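You operate a simulated robot arm through the tools that you are given. There is no shell and no other tool.

The job below is to be done with a simulated robot arm. You get a single attempt, and the scene is never put back.

## Task
Put things in order on the packing bench. At the end: the black peg stands where the brown cardboard tube stood; the clear jar from the packing bench stands where the black peg stood; the blue brush from the packing bench stands on top of the silver gauge; the brown cardboard tube is in the grey bucket; whatever was shut is shut again. Leave all else as you found it, and nothing knocked over.

Only the result counts: the job must be done as asked and must still hold three seconds after the hand-in. Knocking over, shifting, dropping, spilling or breaking anything else fails it.

## Robot
A 7-joint arm with a two-finger parallel gripper, fixed in place. Base frame: the origin is at the foot of the arm, x ahead of it, y to its left, z up; the work surface is at about z = 0. Readings come in cm, degrees, newtons and seconds.
With the tool pointing down near the work surface it reaches from about 22 to 58 cm from the base axis. Its first joint turns from -66.0 to 66.0 degrees. Payload 2.5 kg.
The TCP is the grasp point between the finger pads, 2.3 cm short of the fingertips. In the tool frame z runs along the fingers and y along their closing line. Largest opening 9.4 cm; finger width 3.8, thickness 1; the body of the gripper, 5.4 by 9.6 cm, starts 3.9 cm behind the TCP.
Orientation is that of the tool frame in the base frame, as a unit quaternion [x, y, z, w]. With the fingers straight down and closing along the base's y, the tool's x points along the base's -x, its y along +y and its z along -z.

## Interface
- The arm moves only by the tool play_rows. Its argument "steps" is a list of rows, each a list of 3 entries, a list of its own where there are three numbers: the shift along the tool's x, y, z in units of 40 mm (1.0 is 40 mm), then the turn, a rotation vector about the tool's x, y, z in units of 5 degrees (1.0 is 5 degrees), then the finger opening in cm, from 0 to 9.4. In form: [[[tx, ty, tz], [rx, ry, rz], fingers], ...]. A call has 1 to 20 rows; each row shifts and turns the commanded pose from where the row before left it, along the tool's axes as they then stand. A call with a number of a shift or a turn outside -1 to 1 is refused whole. Rows are played at 5 a second. More than 5 cm and 8.6 degrees between two rows, or a gripper value outside its range, and nothing of the call is played. Where a pose cannot be reached the arm comes as near as it can. A force on the tool above 40 N (or 10 N above the force at the start of the call, whichever is more), or a blocked arm, ends the call early, and 0.2 s more pass. Each finger travels about 10.8 cm/s and halts on what it meets, pressing with about 23 N; the grip force reading is that of the motor and also rises with nothing between the fingers. The clock runs only during rows and for 0.2 s after the last one: add rows that do not move to give the fingers time. It gives the time, the measured TCP pose, the force on the tool (base axes), the opening and the grip force at its end, in the units of the frame above (readings bear some noise), with the torque about the TCP (base axes, N m) and any sound that the robot's microphone picked up.
- Cameras (640 x 400 px; columns grow to the right, rows downward): "scene" is fixed at [13.11, -41.67, 54.89]; the picture's right is [0.72, -0.69, 0.00], its down [-0.36, -0.37, -0.86] and it looks along [0.60, 0.62, -0.51] (base axes); focal length 214 px, centre (320, 200). "wrist" rides on the gripper at [8.6, 1.6, -7.5] in the tool frame; the picture's right is [-0.18, 0.98, 0.00], its down [-0.58, -0.11, -0.81] and it looks along [-0.79, -0.15, 0.59] (tool axes); focal length 243 px, centre (320, 200). There is no depth. A picture from a camera that has moved, and an enlarged one, comes with that camera's place and axes in the base frame and with its lens.
- capture(camera): a new picture of that camera. It takes no simulated time.
- zoom(camera, box): a new picture of the part [left, top, right, bottom] of that camera's present view, enlarged. It takes no simulated time.
- job_done(): hands the job in; it is judged then, once.

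Nothing tells you positions but the pictures and the camera data. Unless the task says otherwise, let go and move clear before handing in.

The tools are called as name(argument=value, ...) on one line, values as JSON. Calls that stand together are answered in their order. play_rows: Moves the arm, as the interface text tells. Its arguments: {"type":"object","properties":{"steps":{"type":"array","items":{"type":"array"}}},"required":["steps"]} The other tools are called the same way: capture (camera) takes a picture; zoom (camera, box) takes an enlarged picture of a part of a camera's view; job_done () hands the job in.

At the start:

```text
clock: 0.0
tcp_pos: [30.56, -7.14, 49.05]
ee_rot: [0.0, 1.0, 0.0, -0.001]
wrist_force: [0.5, -0.7, -0.2]
wrist_torque: [0.0, -0.02, 0.0]
finger_gap: 9.4
gripper_force: 0.1
```

scene: 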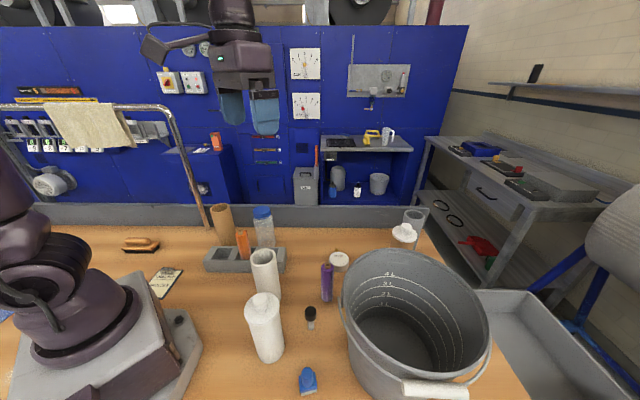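
wrist: 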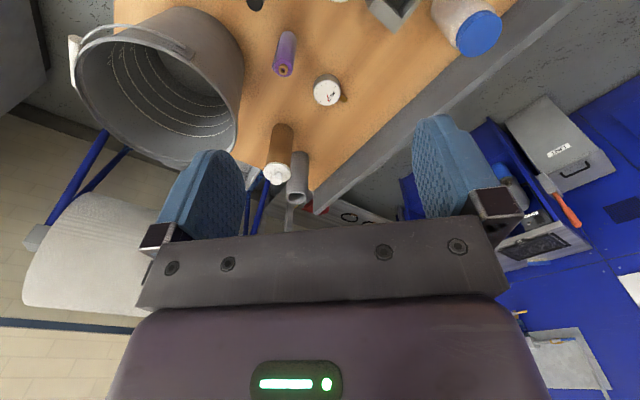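

I see a packing bench with a bucket, bottles, a tube, a block holder and several small objects. I'll look closer before moving.

zoom(camera="scene", box=[190, 190, 350, 290])

zoom(camera="scene", box=[230, 280, 390, 400])

zoom(camera="scene", box=[320, 190, 520, 400])

zoom(camera="scene", box=[90, 190, 250, 310])

zoom(camera="wrist", box=[220, 0, 520, 220])

```text
4.00 times, centred on (270, 240) of scene
camera zoom: at [13.11, -41.67, 54.89], right [0.72, -0.69, 0.0], down [-0.36, -0.37, -0.86], along [0.6, 0.62, -0.51], focal length 858 px, centre (520, 40)
```

zoom: 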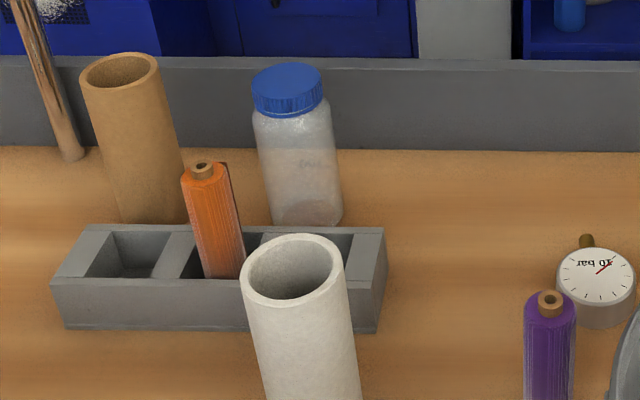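

```text
3.33 times, centred on (310, 340) of scene
camera zoom: at [13.11, -41.67, 54.89], right [0.72, -0.69, 0.0], down [-0.36, -0.37, -0.86], along [0.6, 0.62, -0.51], focal length 715 px, centre (353, -267)
```

zoom: 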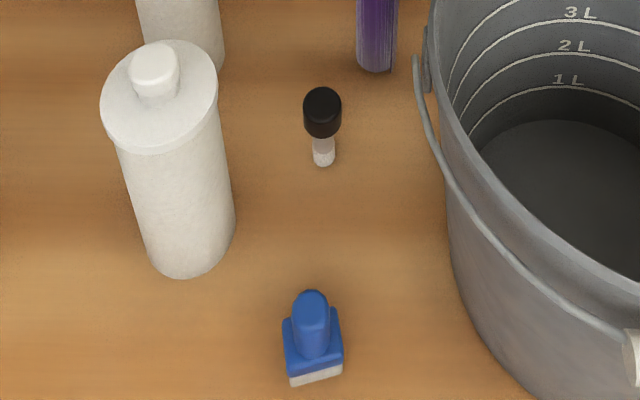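

```text
1.90 times, centred on (420, 295) of scene
camera zoom: at [13.11, -41.67, 54.89], right [0.72, -0.69, 0.0], down [-0.36, -0.37, -0.86], along [0.6, 0.62, -0.51], focal length 408 px, centre (130, 19)
```

zoom: 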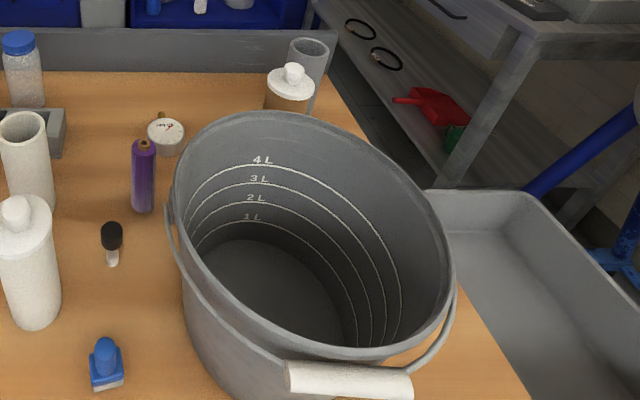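

```text
3.33 times, centred on (170, 250) of scene
camera zoom: at [13.11, -41.67, 54.89], right [0.72, -0.69, 0.0], down [-0.36, -0.37, -0.86], along [0.6, 0.62, -0.51], focal length 715 px, centre (820, 33)
```

zoom: 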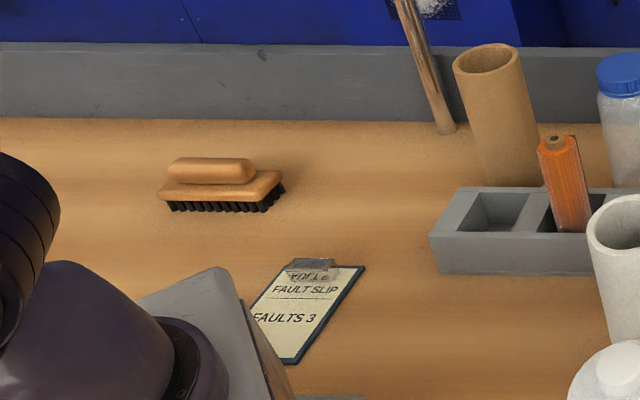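

```text
1.82 times, centred on (370, 110) of wrist
camera zoom: at [21.81, -5.4, 56.62], right [0.18, 0.98, 0.0], down [0.58, -0.11, 0.81], along [0.79, -0.15, -0.59], focal length 441 px, centre (229, 364)
```

zoom: 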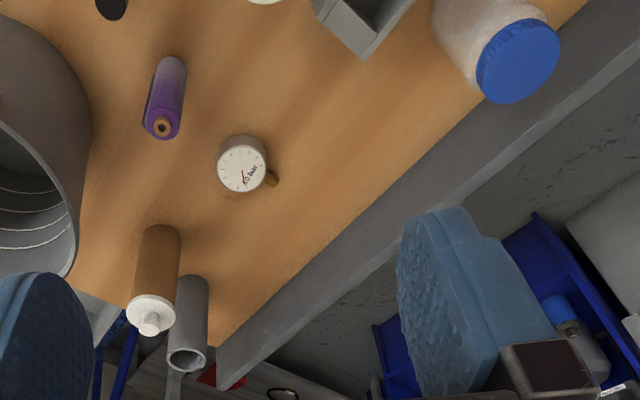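

I see the cardboard tube at the back left behind the grey rack, the blue-lidded jar behind the rack, a black-topped peg near (32,-19), the brush near (23,-28), the gauge near (52,-10) and the bucket on the right. Next I move the wrist camera over the left side to see that area from above.

play_rows(steps=[[[0.18, 0.95, 0.0], [0, 0, 0], 9.4], [[0.18, 0.95, 0.0], [0, 0, 0], 9.4], [[0.18, 0.95, 0.0], [0, 0, 0], 9.4], [[0.18, 0.95, 0.0], [0, 0, 0], 9.4], [[0, 0, 0], [0, 0, -1], 9.4], [[0, 0, 0], [0, 0, -1], 9.4], [[0, 0, 0], [0, 0, -1], 9.4], [[0, 0, 0], [0, 0, -1], 9.4], [[0, 0, 0], [0, 0, -1], 9.4], [[0, 0, 0], [0, 0, -1], 9.4], [[0, 0, 0], [0, 0, 0], 9.4]])

capture(camera="wrist")

capture(camera="scene")

```text
clock: 2.4
tcp_pos: [27.71, 8.12, 49.14]
ee_rot: [-0.259, 0.966, 0.0, 0.001]
wrist_force: [1.5, -0.1, -0.4]
wrist_torque: [-0.02, -0.03, 0.0]
finger_gap: 9.38
gripper_force: 0.1
```

```text
taken
camera wrist: at [19.37, 5.19, 56.6], right [-0.33, 0.94, 0.0], down [0.56, 0.2, 0.81], along [0.76, 0.27, -0.59], focal length 243 px, centre (320, 200)
```

wrist: 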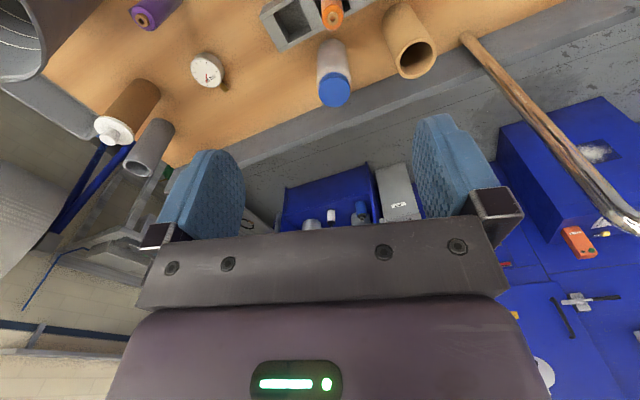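

```text
taken
```

scene: 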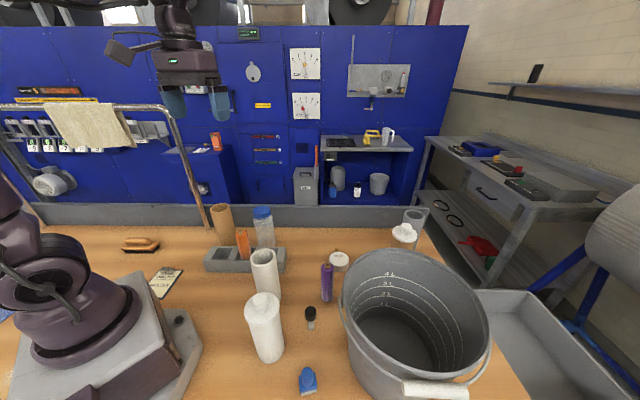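

The wrist camera looks too far out, so I tilt the tool to make it look down on the tube, rack and jar.

play_rows(steps=[[[0, 0, 0], [0, 1, 0], 9.4], [[0, 0, 0], [0, 1, 0], 9.4], [[0, 0, 0], [0, 1, 0], 9.4], [[0, 0, 0], [0, 1, 0], 9.4], [[0, 0, 0], [0, 1, 0], 9.4], [[0, 0, 0], [0, 1, 0], 9.4], [[0, 0, 0], [0, 1, 0], 9.4], [[0, 0, 0], [0, 1, 0], 9.4], [[0, 0, 0], [0, 0, 0], 9.4]])

capture(camera="wrist")

```text
clock: 4.4
tcp_pos: [28.82, 5.6, 47.81]
ee_rot: [-0.251, 0.938, -0.061, -0.23]
wrist_force: [-0.3, -0.3, -1.1]
wrist_torque: [0.03, 0.02, 0.0]
finger_gap: 9.42
gripper_force: 0.0
out of reach, approached as far as the arm can: row 5, 6, 7, 8
```

```text
taken
camera wrist: at [24.33, 4.84, 58.38], right [-0.35, 0.93, -0.09], down [0.82, 0.35, 0.45], along [0.45, 0.09, -0.89], focal length 243 px, centre (320, 200)
```

wrist: 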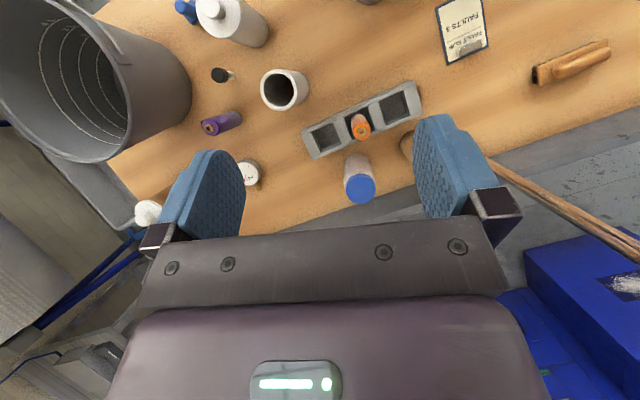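

Good overview now: rack with three slots and only the orange peg in it. I zoom in on details to localise the objects.

zoom(camera="wrist", box=[180, 0, 340, 100])

zoom(camera="wrist", box=[290, 70, 450, 210])

zoom(camera="wrist", box=[0, 0, 200, 180])

zoom(camera="wrist", box=[180, 60, 300, 200])

```text
4.00 times, centred on (260, 50) of wrist
camera zoom: at [24.33, 4.84, 58.38], right [-0.35, 0.93, -0.09], down [0.82, 0.35, 0.45], along [0.45, 0.09, -0.89], focal length 970 px, centre (560, 800)
```

zoom: 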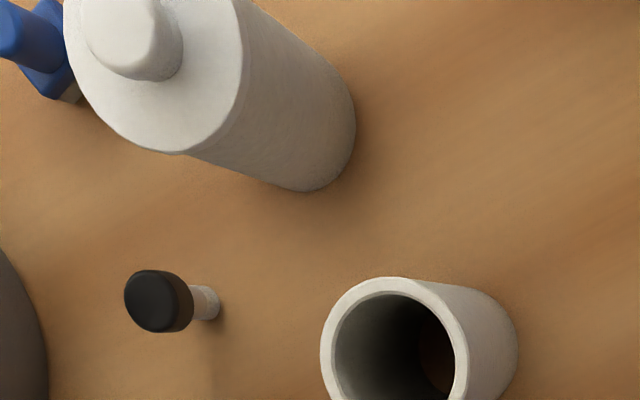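

```text
2.86 times, centred on (370, 140) of wrist
camera zoom: at [24.33, 4.84, 58.38], right [-0.35, 0.93, -0.09], down [0.82, 0.35, 0.45], along [0.45, 0.09, -0.89], focal length 693 px, centre (177, 371)
```

zoom: 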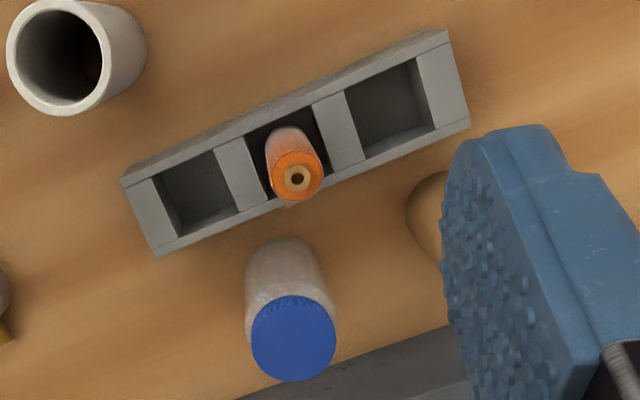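

```text
2.22 times, centred on (100, 90) of wrist
camera zoom: at [24.33, 4.84, 58.38], right [-0.35, 0.93, -0.09], down [0.82, 0.35, 0.45], along [0.45, 0.09, -0.89], focal length 539 px, centre (809, 444)
```

zoom: 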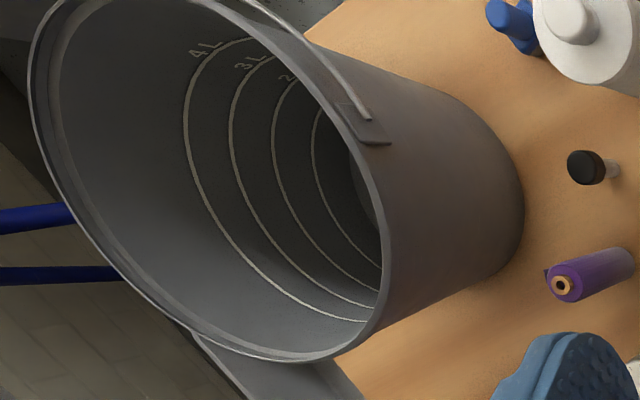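

```text
2.86 times, centred on (240, 130) of wrist
camera zoom: at [24.33, 4.84, 58.38], right [-0.35, 0.93, -0.09], down [0.82, 0.35, 0.45], along [0.45, 0.09, -0.89], focal length 693 px, centre (549, 400)
```

zoom: 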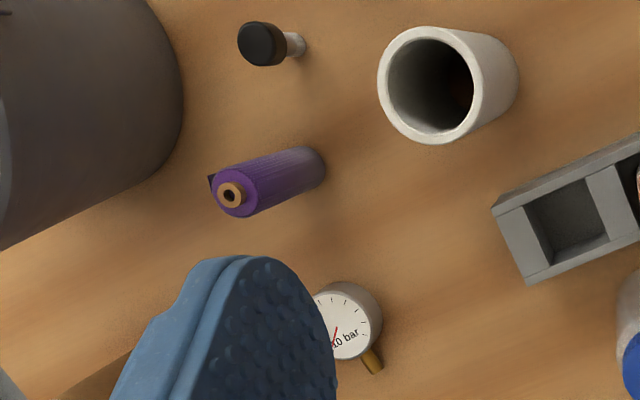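

The black peg (black head, thin white stem) and other pieces are clear. I'll undo the tilt and check that the pose returns to vertical.

play_rows(steps=[[[0, 0, 0], [0, -1, 0], 9.4], [[0, 0, 0], [0, -1, 0], 9.4], [[0, 0, 0], [0, -1, 0], 9.4], [[0, 0, 0], [0, -1, 0], 9.4], [[0, 0, 0], [0, 0, 0], 9.4], [[0, 0, 0], [0, 0, 0], 9.4]])

```text
clock: 5.8
tcp_pos: [28.79, 5.51, 47.96]
ee_rot: [-0.258, 0.964, -0.016, -0.063]
wrist_force: [0.3, -0.2, 0.0]
wrist_torque: [-0.01, 0.01, 0.03]
finger_gap: 9.36
gripper_force: 0.0
```

Now I straighten the tool (about 7.5° left) and move above the cardboard tube, staying high, to localise it from close by.

play_rows(steps=[[[0, 0, 0], [0, -1, 0], 9.4], [[0, 0, 0], [0, -0.49, 0], 9.4], [[-0.46, 0.697, 0.2], [0, 0, 0], 9.4], [[-0.46, 0.697, 0.2], [0, 0, 0], 9.4], [[-0.46, 0.697, 0.2], [0, 0, 0], 9.4], [[-0.46, 0.697, 0.2], [0, 0, 0], 9.4], [[-0.46, 0.697, 0.2], [0, 0, 0], 9.4], [[-0.46, 0.697, 0.2], [0, 0, 0], 9.4], [[0, 0, 0.9], [0, 0, 0], 9.4], [[0, 0, 0.9], [0, 0, 0], 9.4], [[0, 0, 0.9], [0, 0, 0], 9.4], [[0, 0, 0.9], [0, 0, 0], 9.4], [[0, 0, 0], [0, 0, 0], 9.4], [[0, 0, 0], [0, 0, 0], 9.4]])

capture(camera="wrist")

capture(camera="scene")

```text
clock: 8.8
tcp_pos: [30.02, 25.44, 28.29]
ee_rot: [-0.259, 0.966, 0.0, -0.001]
wrist_force: [0.3, -0.3, 0.3]
wrist_torque: [0.0, 0.01, -0.01]
finger_gap: 9.41
gripper_force: 0.1
```

```text
taken
camera wrist: at [21.64, 22.43, 35.82], right [-0.33, 0.94, 0.0], down [0.56, 0.2, 0.81], along [0.76, 0.27, -0.59], focal length 243 px, centre (320, 200)
```

wrist: 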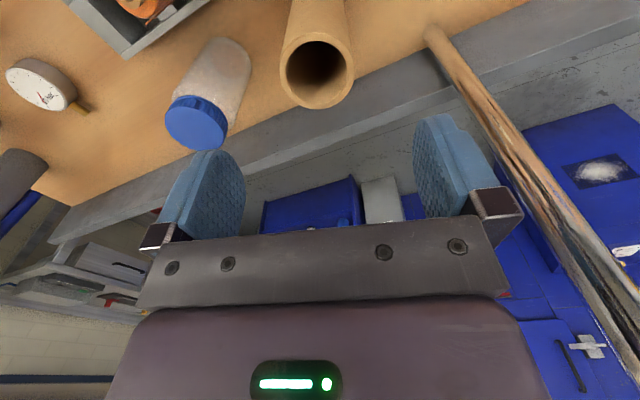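

```text
taken
```

scene: 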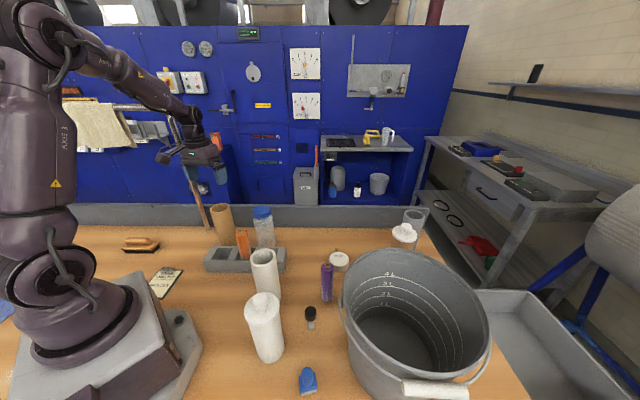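

zoom(camera="wrist", box=[260, 0, 380, 120])

zoom(camera="scene", box=[190, 190, 270, 280])

```text
3.33 times, centred on (320, 60) of wrist
camera zoom: at [21.64, 22.43, 35.82], right [-0.33, 0.94, 0.0], down [0.56, 0.2, 0.81], along [0.76, 0.27, -0.59], focal length 809 px, centre (320, 667)
```

zoom: 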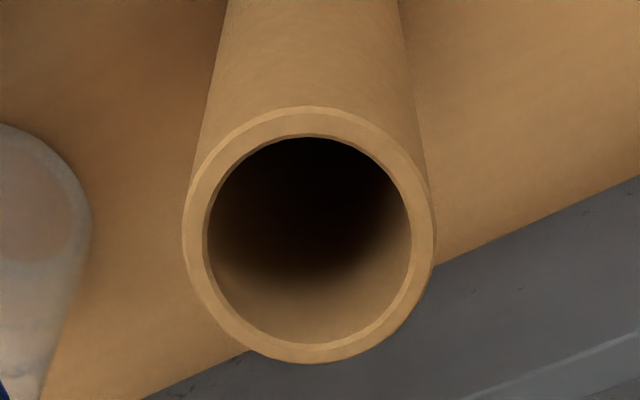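

```text
4.44 times, centred on (230, 235) of scene
camera zoom: at [13.11, -41.67, 54.89], right [0.72, -0.69, 0.0], down [-0.36, -0.37, -0.86], along [0.6, 0.62, -0.51], focal length 953 px, centre (720, 44)
```

zoom: 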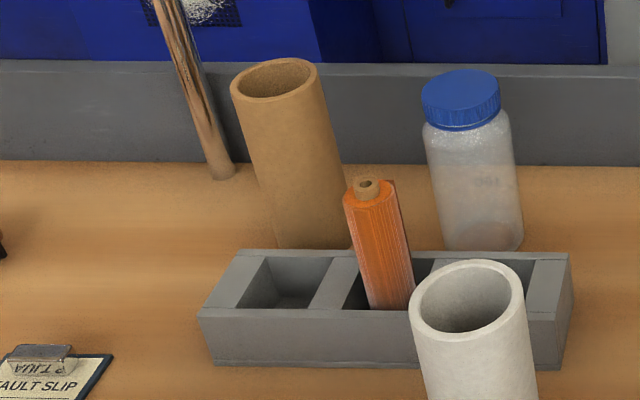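

The tube's top centre is near (30.7, 25.4) at z about 15.9, diameter about 6.1 cm. I descend around it so the palm stays above the rim.

play_rows(steps=[[[-0.145, -0.098, 0], [0, 0, 0], 9.4], [[0, 0, 0.775], [0, 0, 0], 9.4], [[0, 0, 0.775], [0, 0, 0], 9.4], [[0, 0, 0.775], [0, 0, 0], 9.4], [[0, 0, 0.775], [0, 0, 0], 9.4], [[0, 0, 0.775], [0, 0, 0], 9.4], [[0, 0, 0], [0, 0, 0], 9.4], [[0, 0, 0], [0, 0, 0], 9.4]])

capture(camera="wrist")

capture(camera="scene")

```text
clock: 10.6
tcp_pos: [30.83, 25.4, 12.75]
ee_rot: [-0.259, 0.966, 0.0, -0.001]
wrist_force: [0.5, 0.8, 0.5]
wrist_torque: [-0.02, 0.01, 0.01]
finger_gap: 9.4
gripper_force: 0.0
```

```text
taken
camera wrist: at [22.33, 22.52, 20.36], right [-0.33, 0.94, 0.0], down [0.56, 0.2, 0.81], along [0.76, 0.27, -0.59], focal length 243 px, centre (320, 200)
```

wrist: 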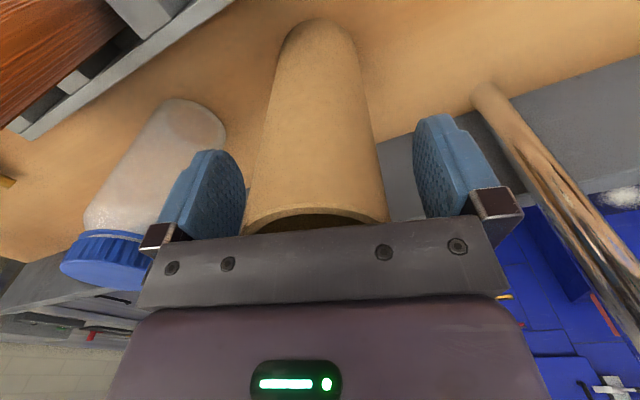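

```text
taken
```

scene: 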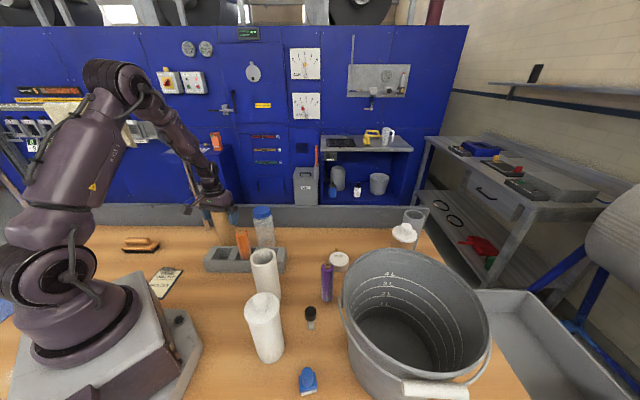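

The tube stands between the fingers. I close on it.

play_rows(steps=[[[0, 0, 0], [0, 0, 0], 7.5], [[0, 0, 0], [0, 0, 0], 6.4], [[0, 0, 0], [0, 0, 0], 5.6], [[0, 0, 0], [0, 0, 0], 5.0], [[0, 0, 0], [0, 0, 0], 5.0], [[0, 0, 0], [0, 0, 0], 5.0]])

capture(camera="wrist")

```text
clock: 12.0
tcp_pos: [30.74, 25.38, 12.96]
ee_rot: [-0.259, 0.966, 0.0, 0.0]
wrist_force: [0.1, -1.0, 1.4]
wrist_torque: [-0.1, -0.09, -0.03]
finger_gap: 5.71
gripper_force: 23.1
```

```text
taken
camera wrist: at [22.34, 22.52, 20.38], right [-0.33, 0.94, 0.0], down [0.56, 0.2, 0.81], along [0.76, 0.27, -0.59], focal length 243 px, centre (320, 200)
```

wrist: 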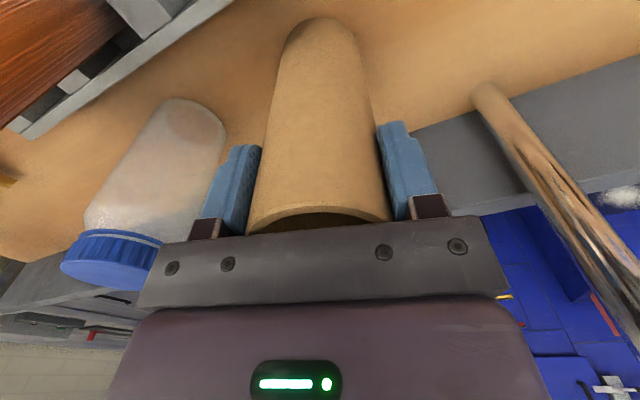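

The grip holds at 5.7 cm. I lift the tube straight up and carry it clear of everything towards the middle.

play_rows(steps=[[[0, 0, -0.4], [0, 0, 0], 5.0], [[0, 0, -0.7], [0, 0, 0], 5.0], [[0, 0, -0.9], [0, 0, 0], 5.0], [[0, 0, -0.9], [0, 0, 0], 5.0], [[0, 0, -0.9], [0, 0, 0], 5.0], [[0, 0, -0.9], [0, 0, 0], 5.0], [[0, 0, -0.9], [0, 0, 0], 5.0], [[0, 0, -0.65], [0, 0, 0], 5.0], [[0.33, -0.752, 0], [0, 0, 0], 5.0], [[0.33, -0.752, 0], [0, 0, 0], 5.0], [[0.33, -0.752, 0], [0, 0, 0], 5.0], [[0.33, -0.752, 0], [0, 0, 0], 5.0], [[0.33, -0.752, 0], [0, 0, 0], 5.0], [[0.33, -0.752, 0], [0, 0, 0], 5.0], [[0.33, -0.752, 0], [0, 0, 0], 5.0], [[0.33, -0.752, 0], [0, 0, 0], 5.0], [[0.33, -0.752, 0], [0, 0, 0], 5.0], [[0, 0, 0], [0, 0, 0], 5.0]])

capture(camera="scene")

capture(camera="wrist")

```text
clock: 15.8
tcp_pos: [34.22, -4.1, 38.37]
ee_rot: [-0.259, 0.966, -0.001, -0.001]
wrist_force: [0.2, -0.1, -1.0]
wrist_torque: [0.06, -0.01, -0.02]
finger_gap: 5.69
gripper_force: 22.8
```

```text
taken
```

scene: 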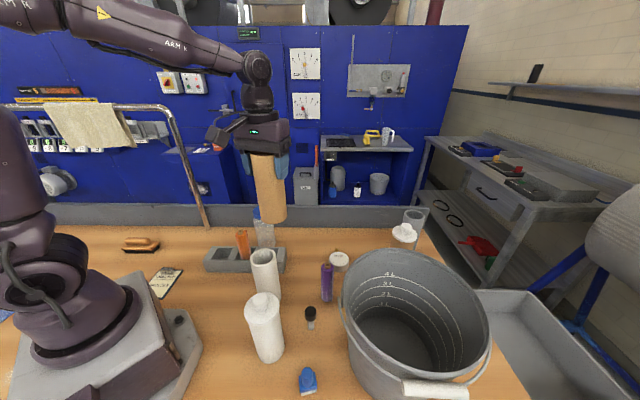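

```text
taken
camera wrist: at [25.86, -6.92, 45.93], right [-0.33, 0.94, 0.0], down [0.56, 0.2, 0.81], along [0.76, 0.27, -0.59], focal length 243 px, centre (320, 200)
```

wrist: 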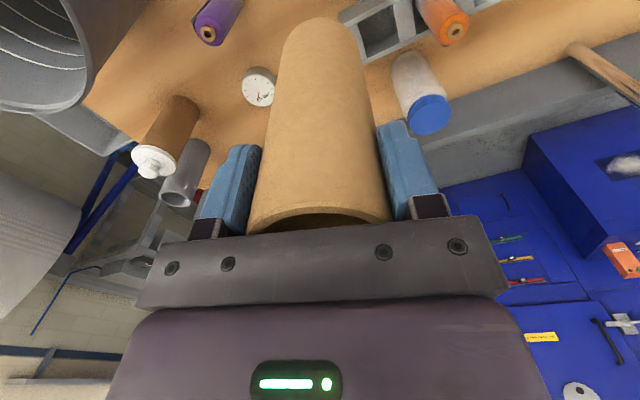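

Tube is held securely above the bench. I turn the hand towards the bucket side in place so the camera shows the bucket.

play_rows(steps=[[[0, 0, 0], [0, 0, 1], 5.0], [[0, 0, 0], [0, 0, 1], 5.0], [[0, 0, 0], [0, 0, 1], 5.0], [[0, 0, 0], [0, 0, 1], 5.0], [[0, 0, 0], [0, 0, 1], 5.0], [[0, 0, 0], [0, 0, 1], 5.0], [[0, 0, 0], [0, 0, 1], 5.0], [[0, 0, 0], [0, 0, 1], 5.0], [[0, 0, 0], [0, 0, 1], 5.0], [[0, 0, 0], [0, 0, 1], 5.0], [[0, 0, 0], [0, 0, 1], 5.0], [[0, 0, 0], [0, 0, 1], 5.0], [[0, 0, 0], [0, 0, 1], 5.0], [[0, 0, 0], [0, 0, 1], 5.0], [[0, 0, 0], [0, 0, 0], 5.0]])

capture(camera="wrist")

```text
clock: 19.0
tcp_pos: [33.8, -3.92, 38.03]
ee_rot: [0.343, 0.939, 0.0, 0.0]
wrist_force: [-0.7, -0.3, 0.1]
wrist_torque: [-0.02, 0.03, 0.03]
finger_gap: 5.0
gripper_force: 0.0
```

```text
taken
camera wrist: at [28.31, 2.94, 45.55], right [0.77, 0.63, 0.0], down [0.38, -0.46, 0.81], along [0.51, -0.62, -0.59], focal length 243 px, centre (320, 200)
```

wrist: 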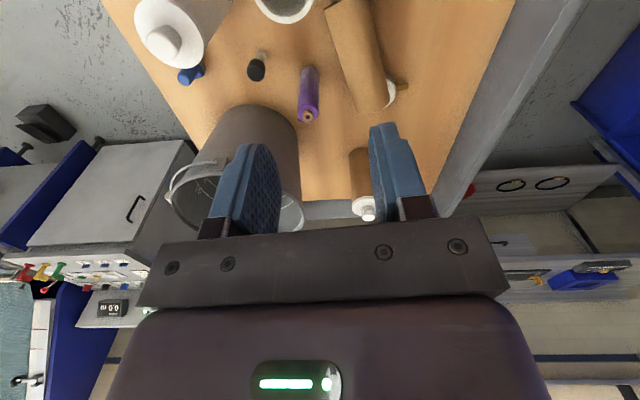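

The tube has slipped out of the grip during the turn. I look at where it went before doing anything.

capture(camera="scene")

zoom(camera="scene", box=[200, 190, 440, 340])

zoom(camera="wrist", box=[120, 0, 440, 200])

```text
taken
```

scene: 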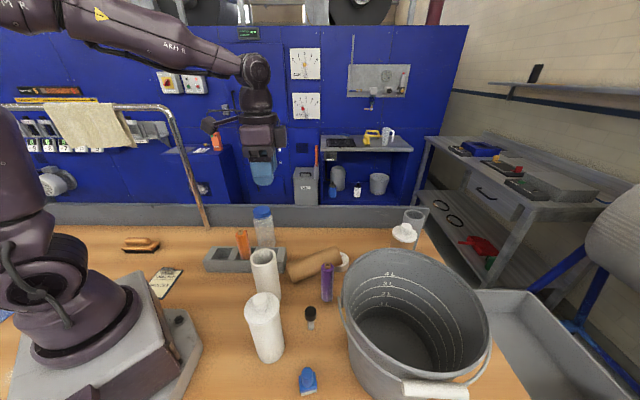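

```text
2.67 times, centred on (320, 265) of scene
camera zoom: at [13.11, -41.67, 54.89], right [0.72, -0.69, 0.0], down [-0.36, -0.37, -0.86], along [0.6, 0.62, -0.51], focal length 572 px, centre (320, 27)
```

zoom: 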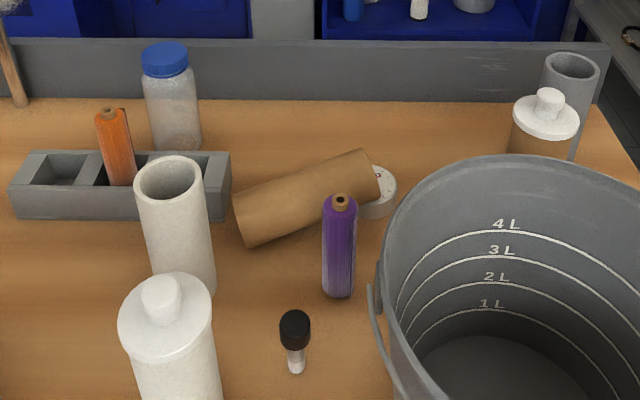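

```text
2.00 times, centred on (280, 100) of wrist
camera zoom: at [28.31, 2.94, 45.55], right [0.77, 0.63, 0.0], down [0.38, -0.46, 0.81], along [0.51, -0.62, -0.59], focal length 485 px, centre (400, 400)
```

zoom: 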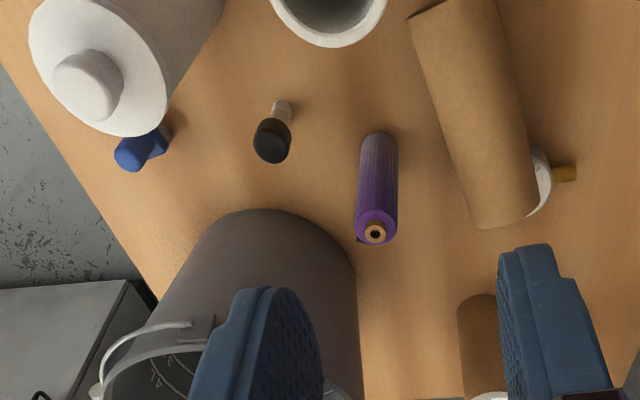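

The tube fell and now lies with one end on the gauge, roughly from (38,-3) to (52,-10.5); nothing else appears to have moved. I line the hand up across its axis and look closer from z≈22.

play_rows(steps=[[[0, 0, 0], [0, 0, -0.84], 7.0], [[0, 0, 0], [0, 0, -0.84], 9.4], [[0, 0, 0], [0, 0, -0.84], 9.4], [[-0.557, 0.121, 0.8], [0, 0, 0], 9.4], [[-0.557, 0.121, 0.8], [0, 0, 0], 9.4], [[-0.557, 0.121, 0.8], [0, 0, 0], 9.4], [[-0.557, 0.121, 0.8], [0, 0, 0], 9.4], [[-0.557, 0.121, 0.8], [0, 0, 0], 9.4], [[0, 0, 0], [0, 0, 0], 9.4], [[0, 0, 0], [0, 0, 0], 9.4]])

capture(camera="wrist")

capture(camera="scene")

```text
clock: 21.2
tcp_pos: [44.85, -7.28, 22.05]
ee_rot: [0.237, 0.972, 0.0, 0.0]
wrist_force: [-0.3, 0.2, -0.6]
wrist_torque: [-0.01, 0.03, 0.02]
finger_gap: 9.41
gripper_force: 0.0
```

```text
taken
camera wrist: at [37.86, -1.83, 29.6], right [0.62, 0.79, 0.0], down [0.47, -0.36, 0.81], along [0.63, -0.5, -0.59], focal length 243 px, centre (320, 200)
```

wrist: 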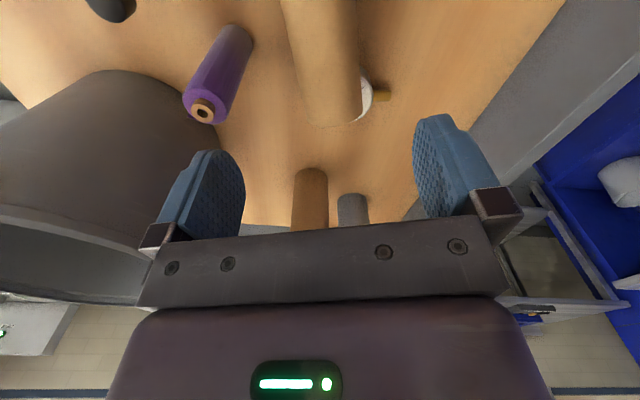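

```text
taken
```

scene: 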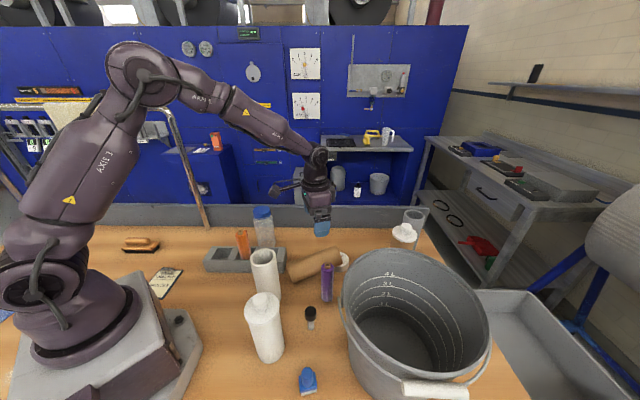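

zoom(camera="wrist", box=[180, 0, 420, 150])

zoom(camera="scene", box=[270, 225, 370, 315])

```text
2.67 times, centred on (300, 75) of wrist
camera zoom: at [37.86, -1.83, 29.6], right [0.62, 0.79, 0.0], down [0.47, -0.36, 0.81], along [0.63, -0.5, -0.59], focal length 647 px, centre (373, 533)
```

zoom: 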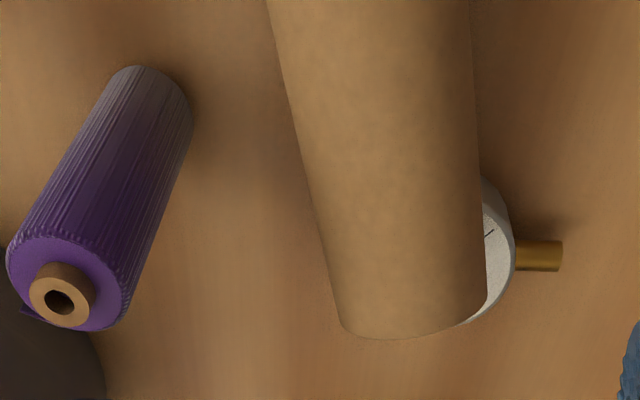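

```text
4.44 times, centred on (320, 270) of scene
camera zoom: at [13.11, -41.67, 54.89], right [0.72, -0.69, 0.0], down [-0.36, -0.37, -0.86], along [0.6, 0.62, -0.51], focal length 953 px, centre (320, -111)
```

zoom: 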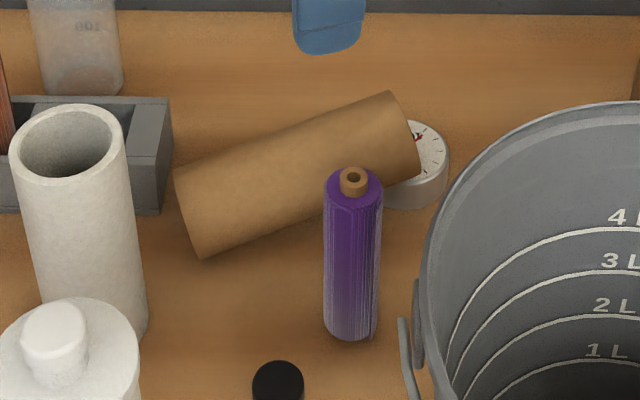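

The tube lies under the hand, with its far end on the gauge. I descend straight around its middle, stopping at axis height, and then close gently.

play_rows(steps=[[[0, 0, 0.8], [0, 0, 0], 8.6], [[0, 0, 0.8], [0, 0, 0], 8.6], [[0, 0, 0.8], [0, 0, 0], 8.6], [[0, 0, 0.8], [0, 0, 0], 8.6], [[0, 0, 0.6], [0, 0, 0], 8.6], [[0, 0, 0.5], [0, 0, 0], 8.6], [[0, 0, 0], [0, 0, 0], 8.6], [[0, 0, 0], [0, 0, 0], 8.6]])

capture(camera="wrist")

zoom(camera="scene", box=[230, 180, 400, 320])

```text
clock: 23.0
tcp_pos: [45.18, -7.01, 5.02]
ee_rot: [0.237, 0.971, -0.001, 0.0]
wrist_force: [-0.8, 0.2, 0.4]
wrist_torque: [0.0, 0.0, 0.0]
finger_gap: 8.6
gripper_force: 0.1
```

```text
taken
camera wrist: at [38.11, -1.57, 12.43], right [0.62, 0.79, 0.0], down [0.47, -0.36, 0.81], along [0.63, -0.5, -0.59], focal length 243 px, centre (320, 200)
```

wrist: 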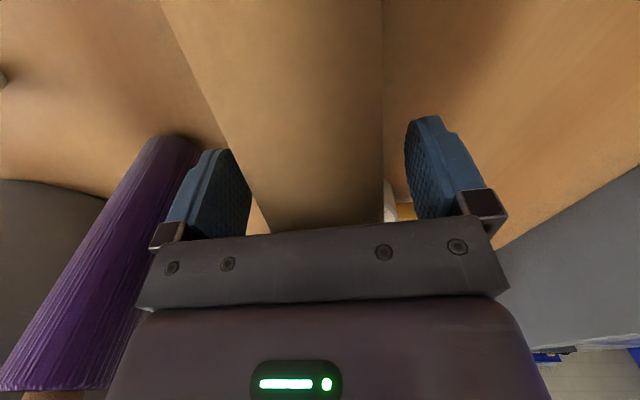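

```text
2.86 times, centred on (315, 250) of scene
camera zoom: at [13.11, -41.67, 54.89], right [0.72, -0.69, 0.0], down [-0.36, -0.37, -0.86], along [0.6, 0.62, -0.51], focal length 613 px, centre (334, 57)
```

zoom: 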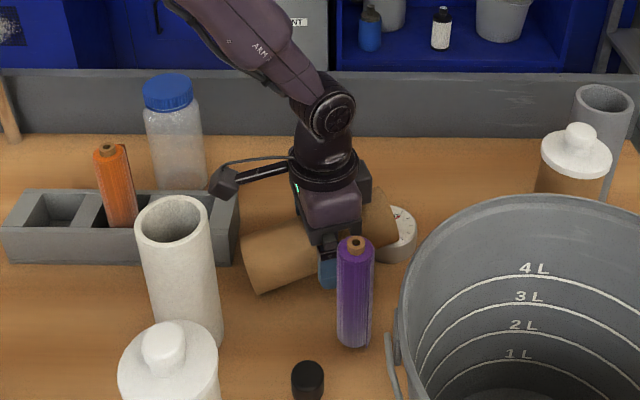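

The tube sits about 0.4 cm towards the left finger, so I centre the hand and then close slowly.

play_rows(steps=[[[0, -0.1, 0.05], [0, 0, 0], 8.4], [[0, 0, 0], [0, 0, 0], 7.4], [[0, 0, 0], [0, 0, 0], 6.6], [[0, 0, 0], [0, 0, 0], 6.0], [[0, 0, 0], [0, 0, 0], 5.5], [[0, 0, 0], [0, 0, 0], 4.5], [[0, 0, 0], [0, 0, 0], 4.5], [[0, 0, 0], [0, 0, 0], 4.5]])

capture(camera="wrist")

zoom(camera="scene", box=[230, 180, 400, 320])

```text
clock: 24.8
tcp_pos: [44.85, -7.44, 4.72]
ee_rot: [0.237, 0.972, 0.0, 0.0]
wrist_force: [-0.9, 0.2, 0.7]
wrist_torque: [-0.02, -0.03, -0.01]
finger_gap: 5.81
gripper_force: 22.9
```

```text
taken
camera wrist: at [37.89, -1.88, 12.21], right [0.62, 0.79, 0.0], down [0.47, -0.36, 0.81], along [0.63, -0.5, -0.59], focal length 243 px, centre (320, 200)
```

wrist: 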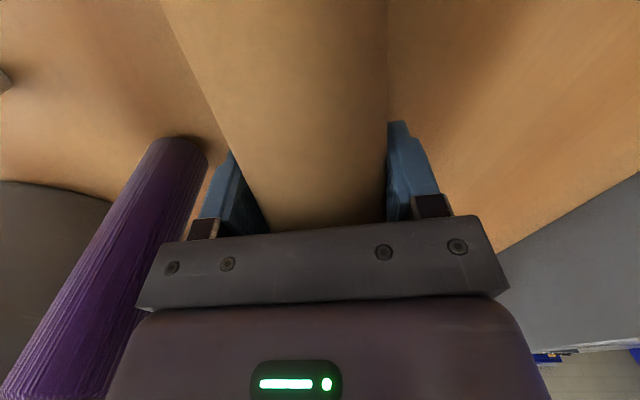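

```text
2.86 times, centred on (315, 250) of scene
camera zoom: at [13.11, -41.67, 54.89], right [0.72, -0.69, 0.0], down [-0.36, -0.37, -0.86], along [0.6, 0.62, -0.51], focal length 613 px, centre (334, 57)
```

zoom: 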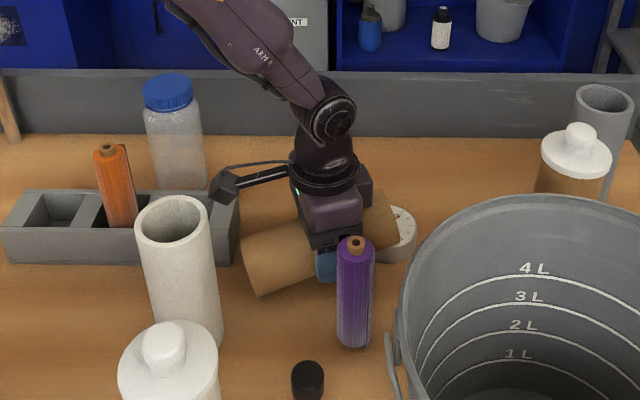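

Gripped at 5.8 cm. I lift slowly a few centimetres first and check both the hold and the gauge.

play_rows(steps=[[[0, 0, -0.2], [0, 0, 0], 4.5], [[0, 0, -0.3], [0, 0, 0], 4.5], [[0, 0, -0.5], [0, 0, 0], 4.5], [[0, 0, -0.5], [0, 0, 0], 4.5], [[0, 0, -0.5], [0, 0, 0], 4.5], [[0, 0, -0.5], [0, 0, 0], 4.5], [[0, 0, 0], [0, 0, 0], 4.5]])

capture(camera="wrist")

zoom(camera="scene", box=[230, 180, 400, 320])

```text
clock: 26.4
tcp_pos: [44.76, -7.28, 14.7]
ee_rot: [0.237, 0.972, 0.0, 0.001]
wrist_force: [-0.2, 0.0, -0.6]
wrist_torque: [0.02, -0.01, 0.03]
finger_gap: 5.84
gripper_force: 23.0
```

```text
taken
camera wrist: at [37.87, -1.79, 22.19], right [0.62, 0.79, 0.0], down [0.47, -0.36, 0.81], along [0.63, -0.5, -0.59], focal length 243 px, centre (320, 200)
```

wrist: 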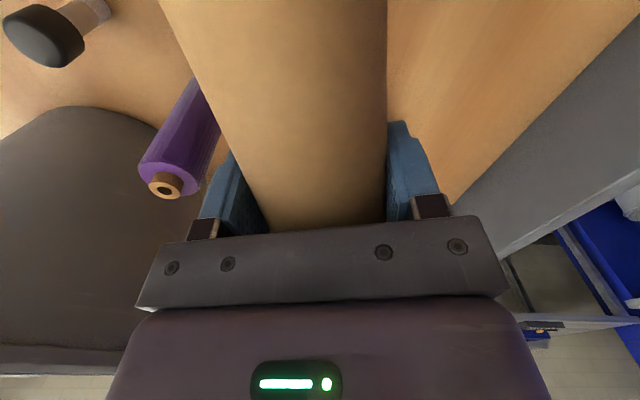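

```text
2.86 times, centred on (315, 250) of scene
camera zoom: at [13.11, -41.67, 54.89], right [0.72, -0.69, 0.0], down [-0.36, -0.37, -0.86], along [0.6, 0.62, -0.51], focal length 613 px, centre (334, 57)
```

zoom: 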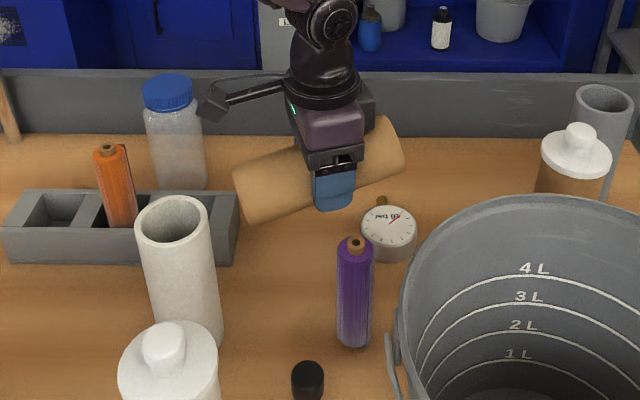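

The gauge has not moved and the hold is firm. I lift above the rim height and carry the tube around the outside towards the bucket without turning.

play_rows(steps=[[[0, 0, -0.6], [0, 0, 0], 4.5], [[0, 0, -0.6], [0, 0, 0], 4.5], [[0, 0, -0.6], [0, 0, 0], 4.5], [[0, 0, -0.6], [0, 0, 0], 4.5], [[0, 0, -0.6], [0, 0, 0], 4.5], [[0, 0, -0.6], [0, 0, 0], 4.5], [[-0.537, -0.193, 0], [0, 0, 0], 4.5], [[-0.537, -0.193, 0], [0, 0, 0], 4.5], [[-0.537, -0.193, 0], [0, 0, 0], 4.5], [[-0.537, -0.193, 0], [0, 0, 0], 4.5], [[-0.177, -0.612, 0], [0, 0, 0], 4.5], [[-0.177, -0.612, 0], [0, 0, 0], 4.5], [[-0.177, -0.612, 0], [0, 0, 0], 4.5], [[-0.177, -0.612, 0], [0, 0, 0], 4.5], [[0, 0, 0], [0, 0, 0], 4.5]])

capture(camera="wrist")

capture(camera="scene")

```text
clock: 29.6
tcp_pos: [48.86, -23.84, 29.04]
ee_rot: [0.237, 0.972, 0.001, 0.0]
wrist_force: [-1.0, 0.8, -1.0]
wrist_torque: [0.04, -0.01, -0.04]
finger_gap: 5.82
gripper_force: 23.2
```

```text
taken
camera wrist: at [41.98, -18.39, 36.55], right [0.62, 0.79, 0.0], down [0.47, -0.36, 0.81], along [0.63, -0.5, -0.59], focal length 243 px, centre (320, 200)
```

wrist: 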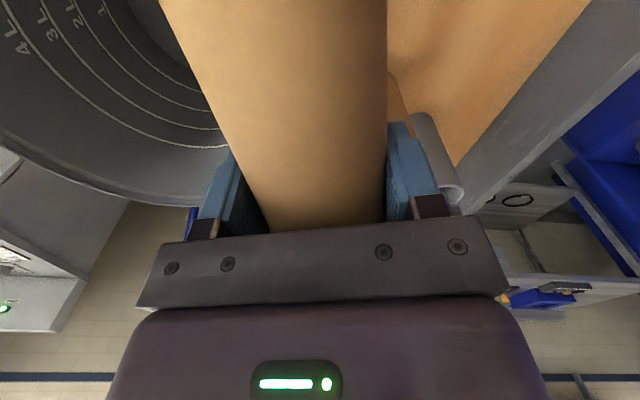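

```text
taken
```

scene: 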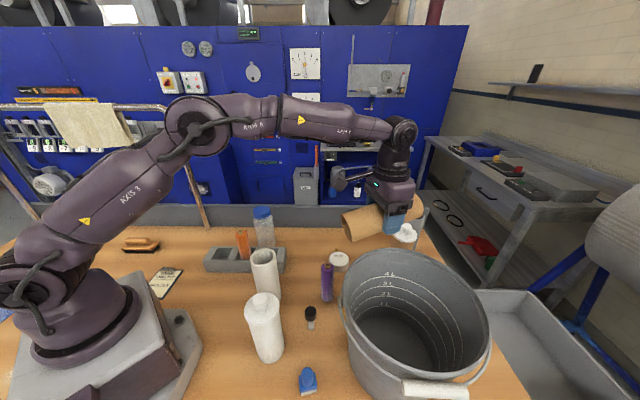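

zoom(camera="wrist", box=[0, 0, 240, 220])

zoom(camera="scene", box=[320, 230, 500, 400])

```text
1.82 times, centred on (120, 110) of wrist
camera zoom: at [41.98, -18.39, 36.55], right [0.62, 0.79, 0.0], down [0.47, -0.36, 0.81], along [0.63, -0.5, -0.59], focal length 441 px, centre (684, 364)
```

zoom: 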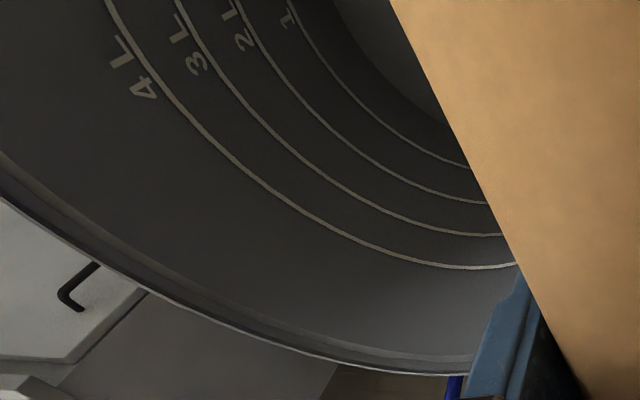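

```text
2.35 times, centred on (410, 315) of scene
camera zoom: at [13.11, -41.67, 54.88], right [0.72, -0.69, 0.0], down [-0.36, -0.37, -0.86], along [0.6, 0.62, -0.51], focal length 505 px, centre (108, -71)
```

zoom: 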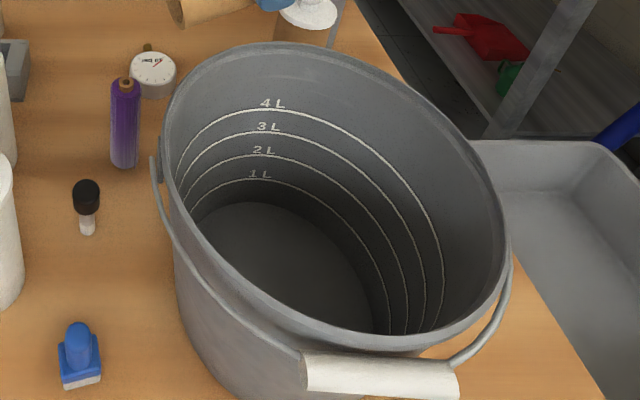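

The bucket's rim is centred near (40, -35.9), radius about 11.3, at z≈22. I move the tube over that centre, still above the rim.

play_rows(steps=[[[0.0965, -0.616, 0], [0, 0, 0], 4.5], [[0.0965, -0.616, 0], [0, 0, 0], 4.5], [[0.0965, -0.616, 0], [0, 0, 0], 4.5], [[0.0965, -0.616, 0], [0, 0, 0], 4.5], [[0.0965, -0.616, 0], [0, 0, 0], 4.5], [[0.0965, -0.616, 0], [0, 0, 0], 4.5], [[0, 0, 0], [0, 0, 0], 4.5]])

capture(camera="wrist")

zoom(camera="scene", box=[300, 160, 520, 400])

```text
clock: 31.2
tcp_pos: [40.11, -36.13, 28.94]
ee_rot: [0.237, 0.971, 0.0, 0.0]
wrist_force: [0.0, 0.2, -1.2]
wrist_torque: [0.03, -0.01, 0.0]
finger_gap: 5.8
gripper_force: 22.9
```

```text
taken
camera wrist: at [33.11, -30.71, 36.45], right [0.62, 0.79, 0.0], down [0.47, -0.36, 0.81], along [0.63, -0.5, -0.59], focal length 243 px, centre (320, 200)
```

wrist: 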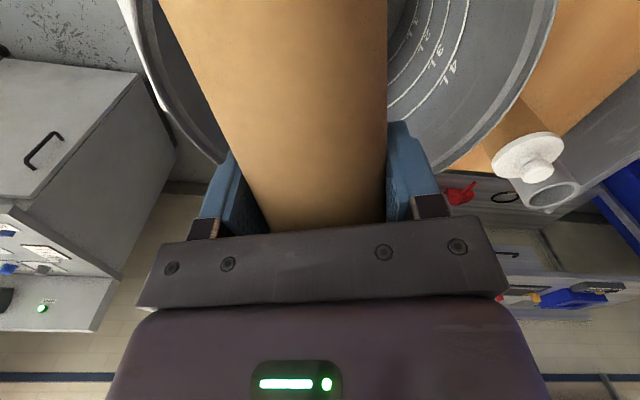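

```text
1.67 times, centred on (410, 280) of scene
camera zoom: at [13.11, -41.67, 54.88], right [0.72, -0.69, 0.0], down [-0.36, -0.37, -0.86], along [0.6, 0.62, -0.51], focal length 358 px, centre (170, 67)
```

zoom: 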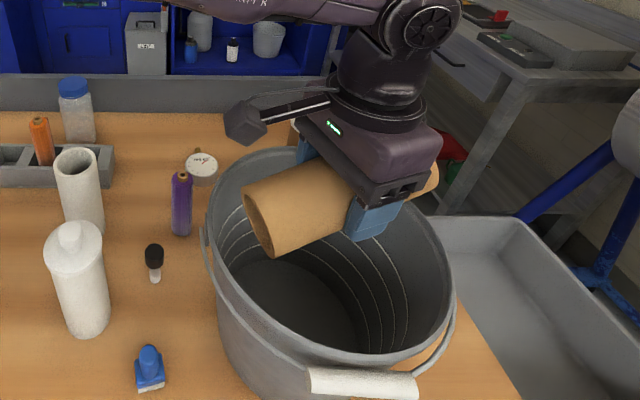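

zoom(camera="wrist", box=[100, 0, 600, 240])

```text
1.28 times, centred on (350, 120) of wrist
camera zoom: at [33.11, -30.71, 36.45], right [0.62, 0.79, 0.0], down [0.47, -0.36, 0.81], along [0.63, -0.5, -0.59], focal length 311 px, centre (282, 302)
```

zoom: 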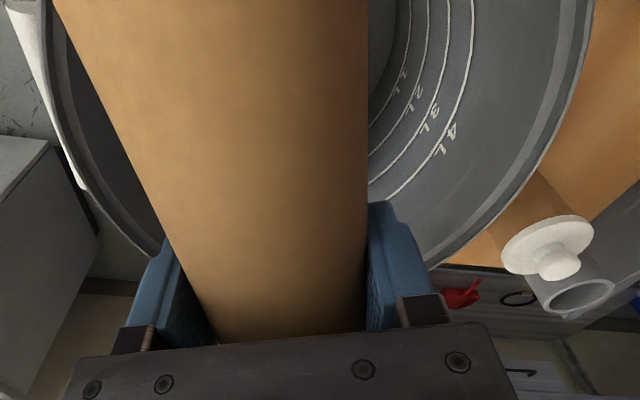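

Refined centre is about (40.5, -35.1). I centre the tube there and lower it to where the camera housing stays above the rim.

play_rows(steps=[[[0.02, 0.145, 0], [0, 0, 0], 4.5], [[0.02, 0.145, 0], [0, 0, 0], 4.5], [[0, 0, 0.5], [0, 0, 0], 4.5], [[0, 0, 0.5], [0, 0, 0], 4.5], [[0, 0, 0.5], [0, 0, 0], 4.5], [[0, 0, 0.5], [0, 0, 0], 4.5], [[0, 0, 0.5], [0, 0, 0], 4.5], [[0, 0, 0.1], [0, 0, 0], 4.5], [[0, 0, 0], [0, 0, 0], 4.5]])

capture(camera="wrist")

zoom(camera="scene", box=[300, 160, 520, 400])

```text
clock: 33.2
tcp_pos: [40.63, -35.0, 18.7]
ee_rot: [0.237, 0.972, 0.0, 0.0]
wrist_force: [0.4, 0.3, -1.3]
wrist_torque: [0.01, 0.01, -0.01]
finger_gap: 5.8
gripper_force: 23.3
```

```text
taken
camera wrist: at [33.65, -29.57, 26.15], right [0.62, 0.79, 0.0], down [0.47, -0.36, 0.81], along [0.63, -0.5, -0.59], focal length 243 px, centre (320, 200)
```

wrist: 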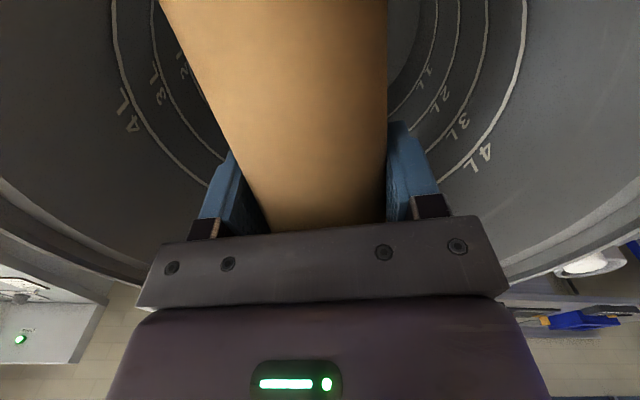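

```text
1.67 times, centred on (410, 280) of scene
camera zoom: at [13.11, -41.67, 54.88], right [0.72, -0.69, 0.0], down [-0.36, -0.37, -0.86], along [0.6, 0.62, -0.51], focal length 358 px, centre (170, 67)
```

zoom: 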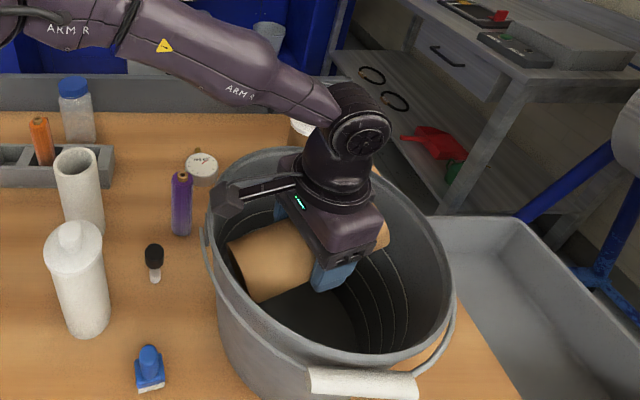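

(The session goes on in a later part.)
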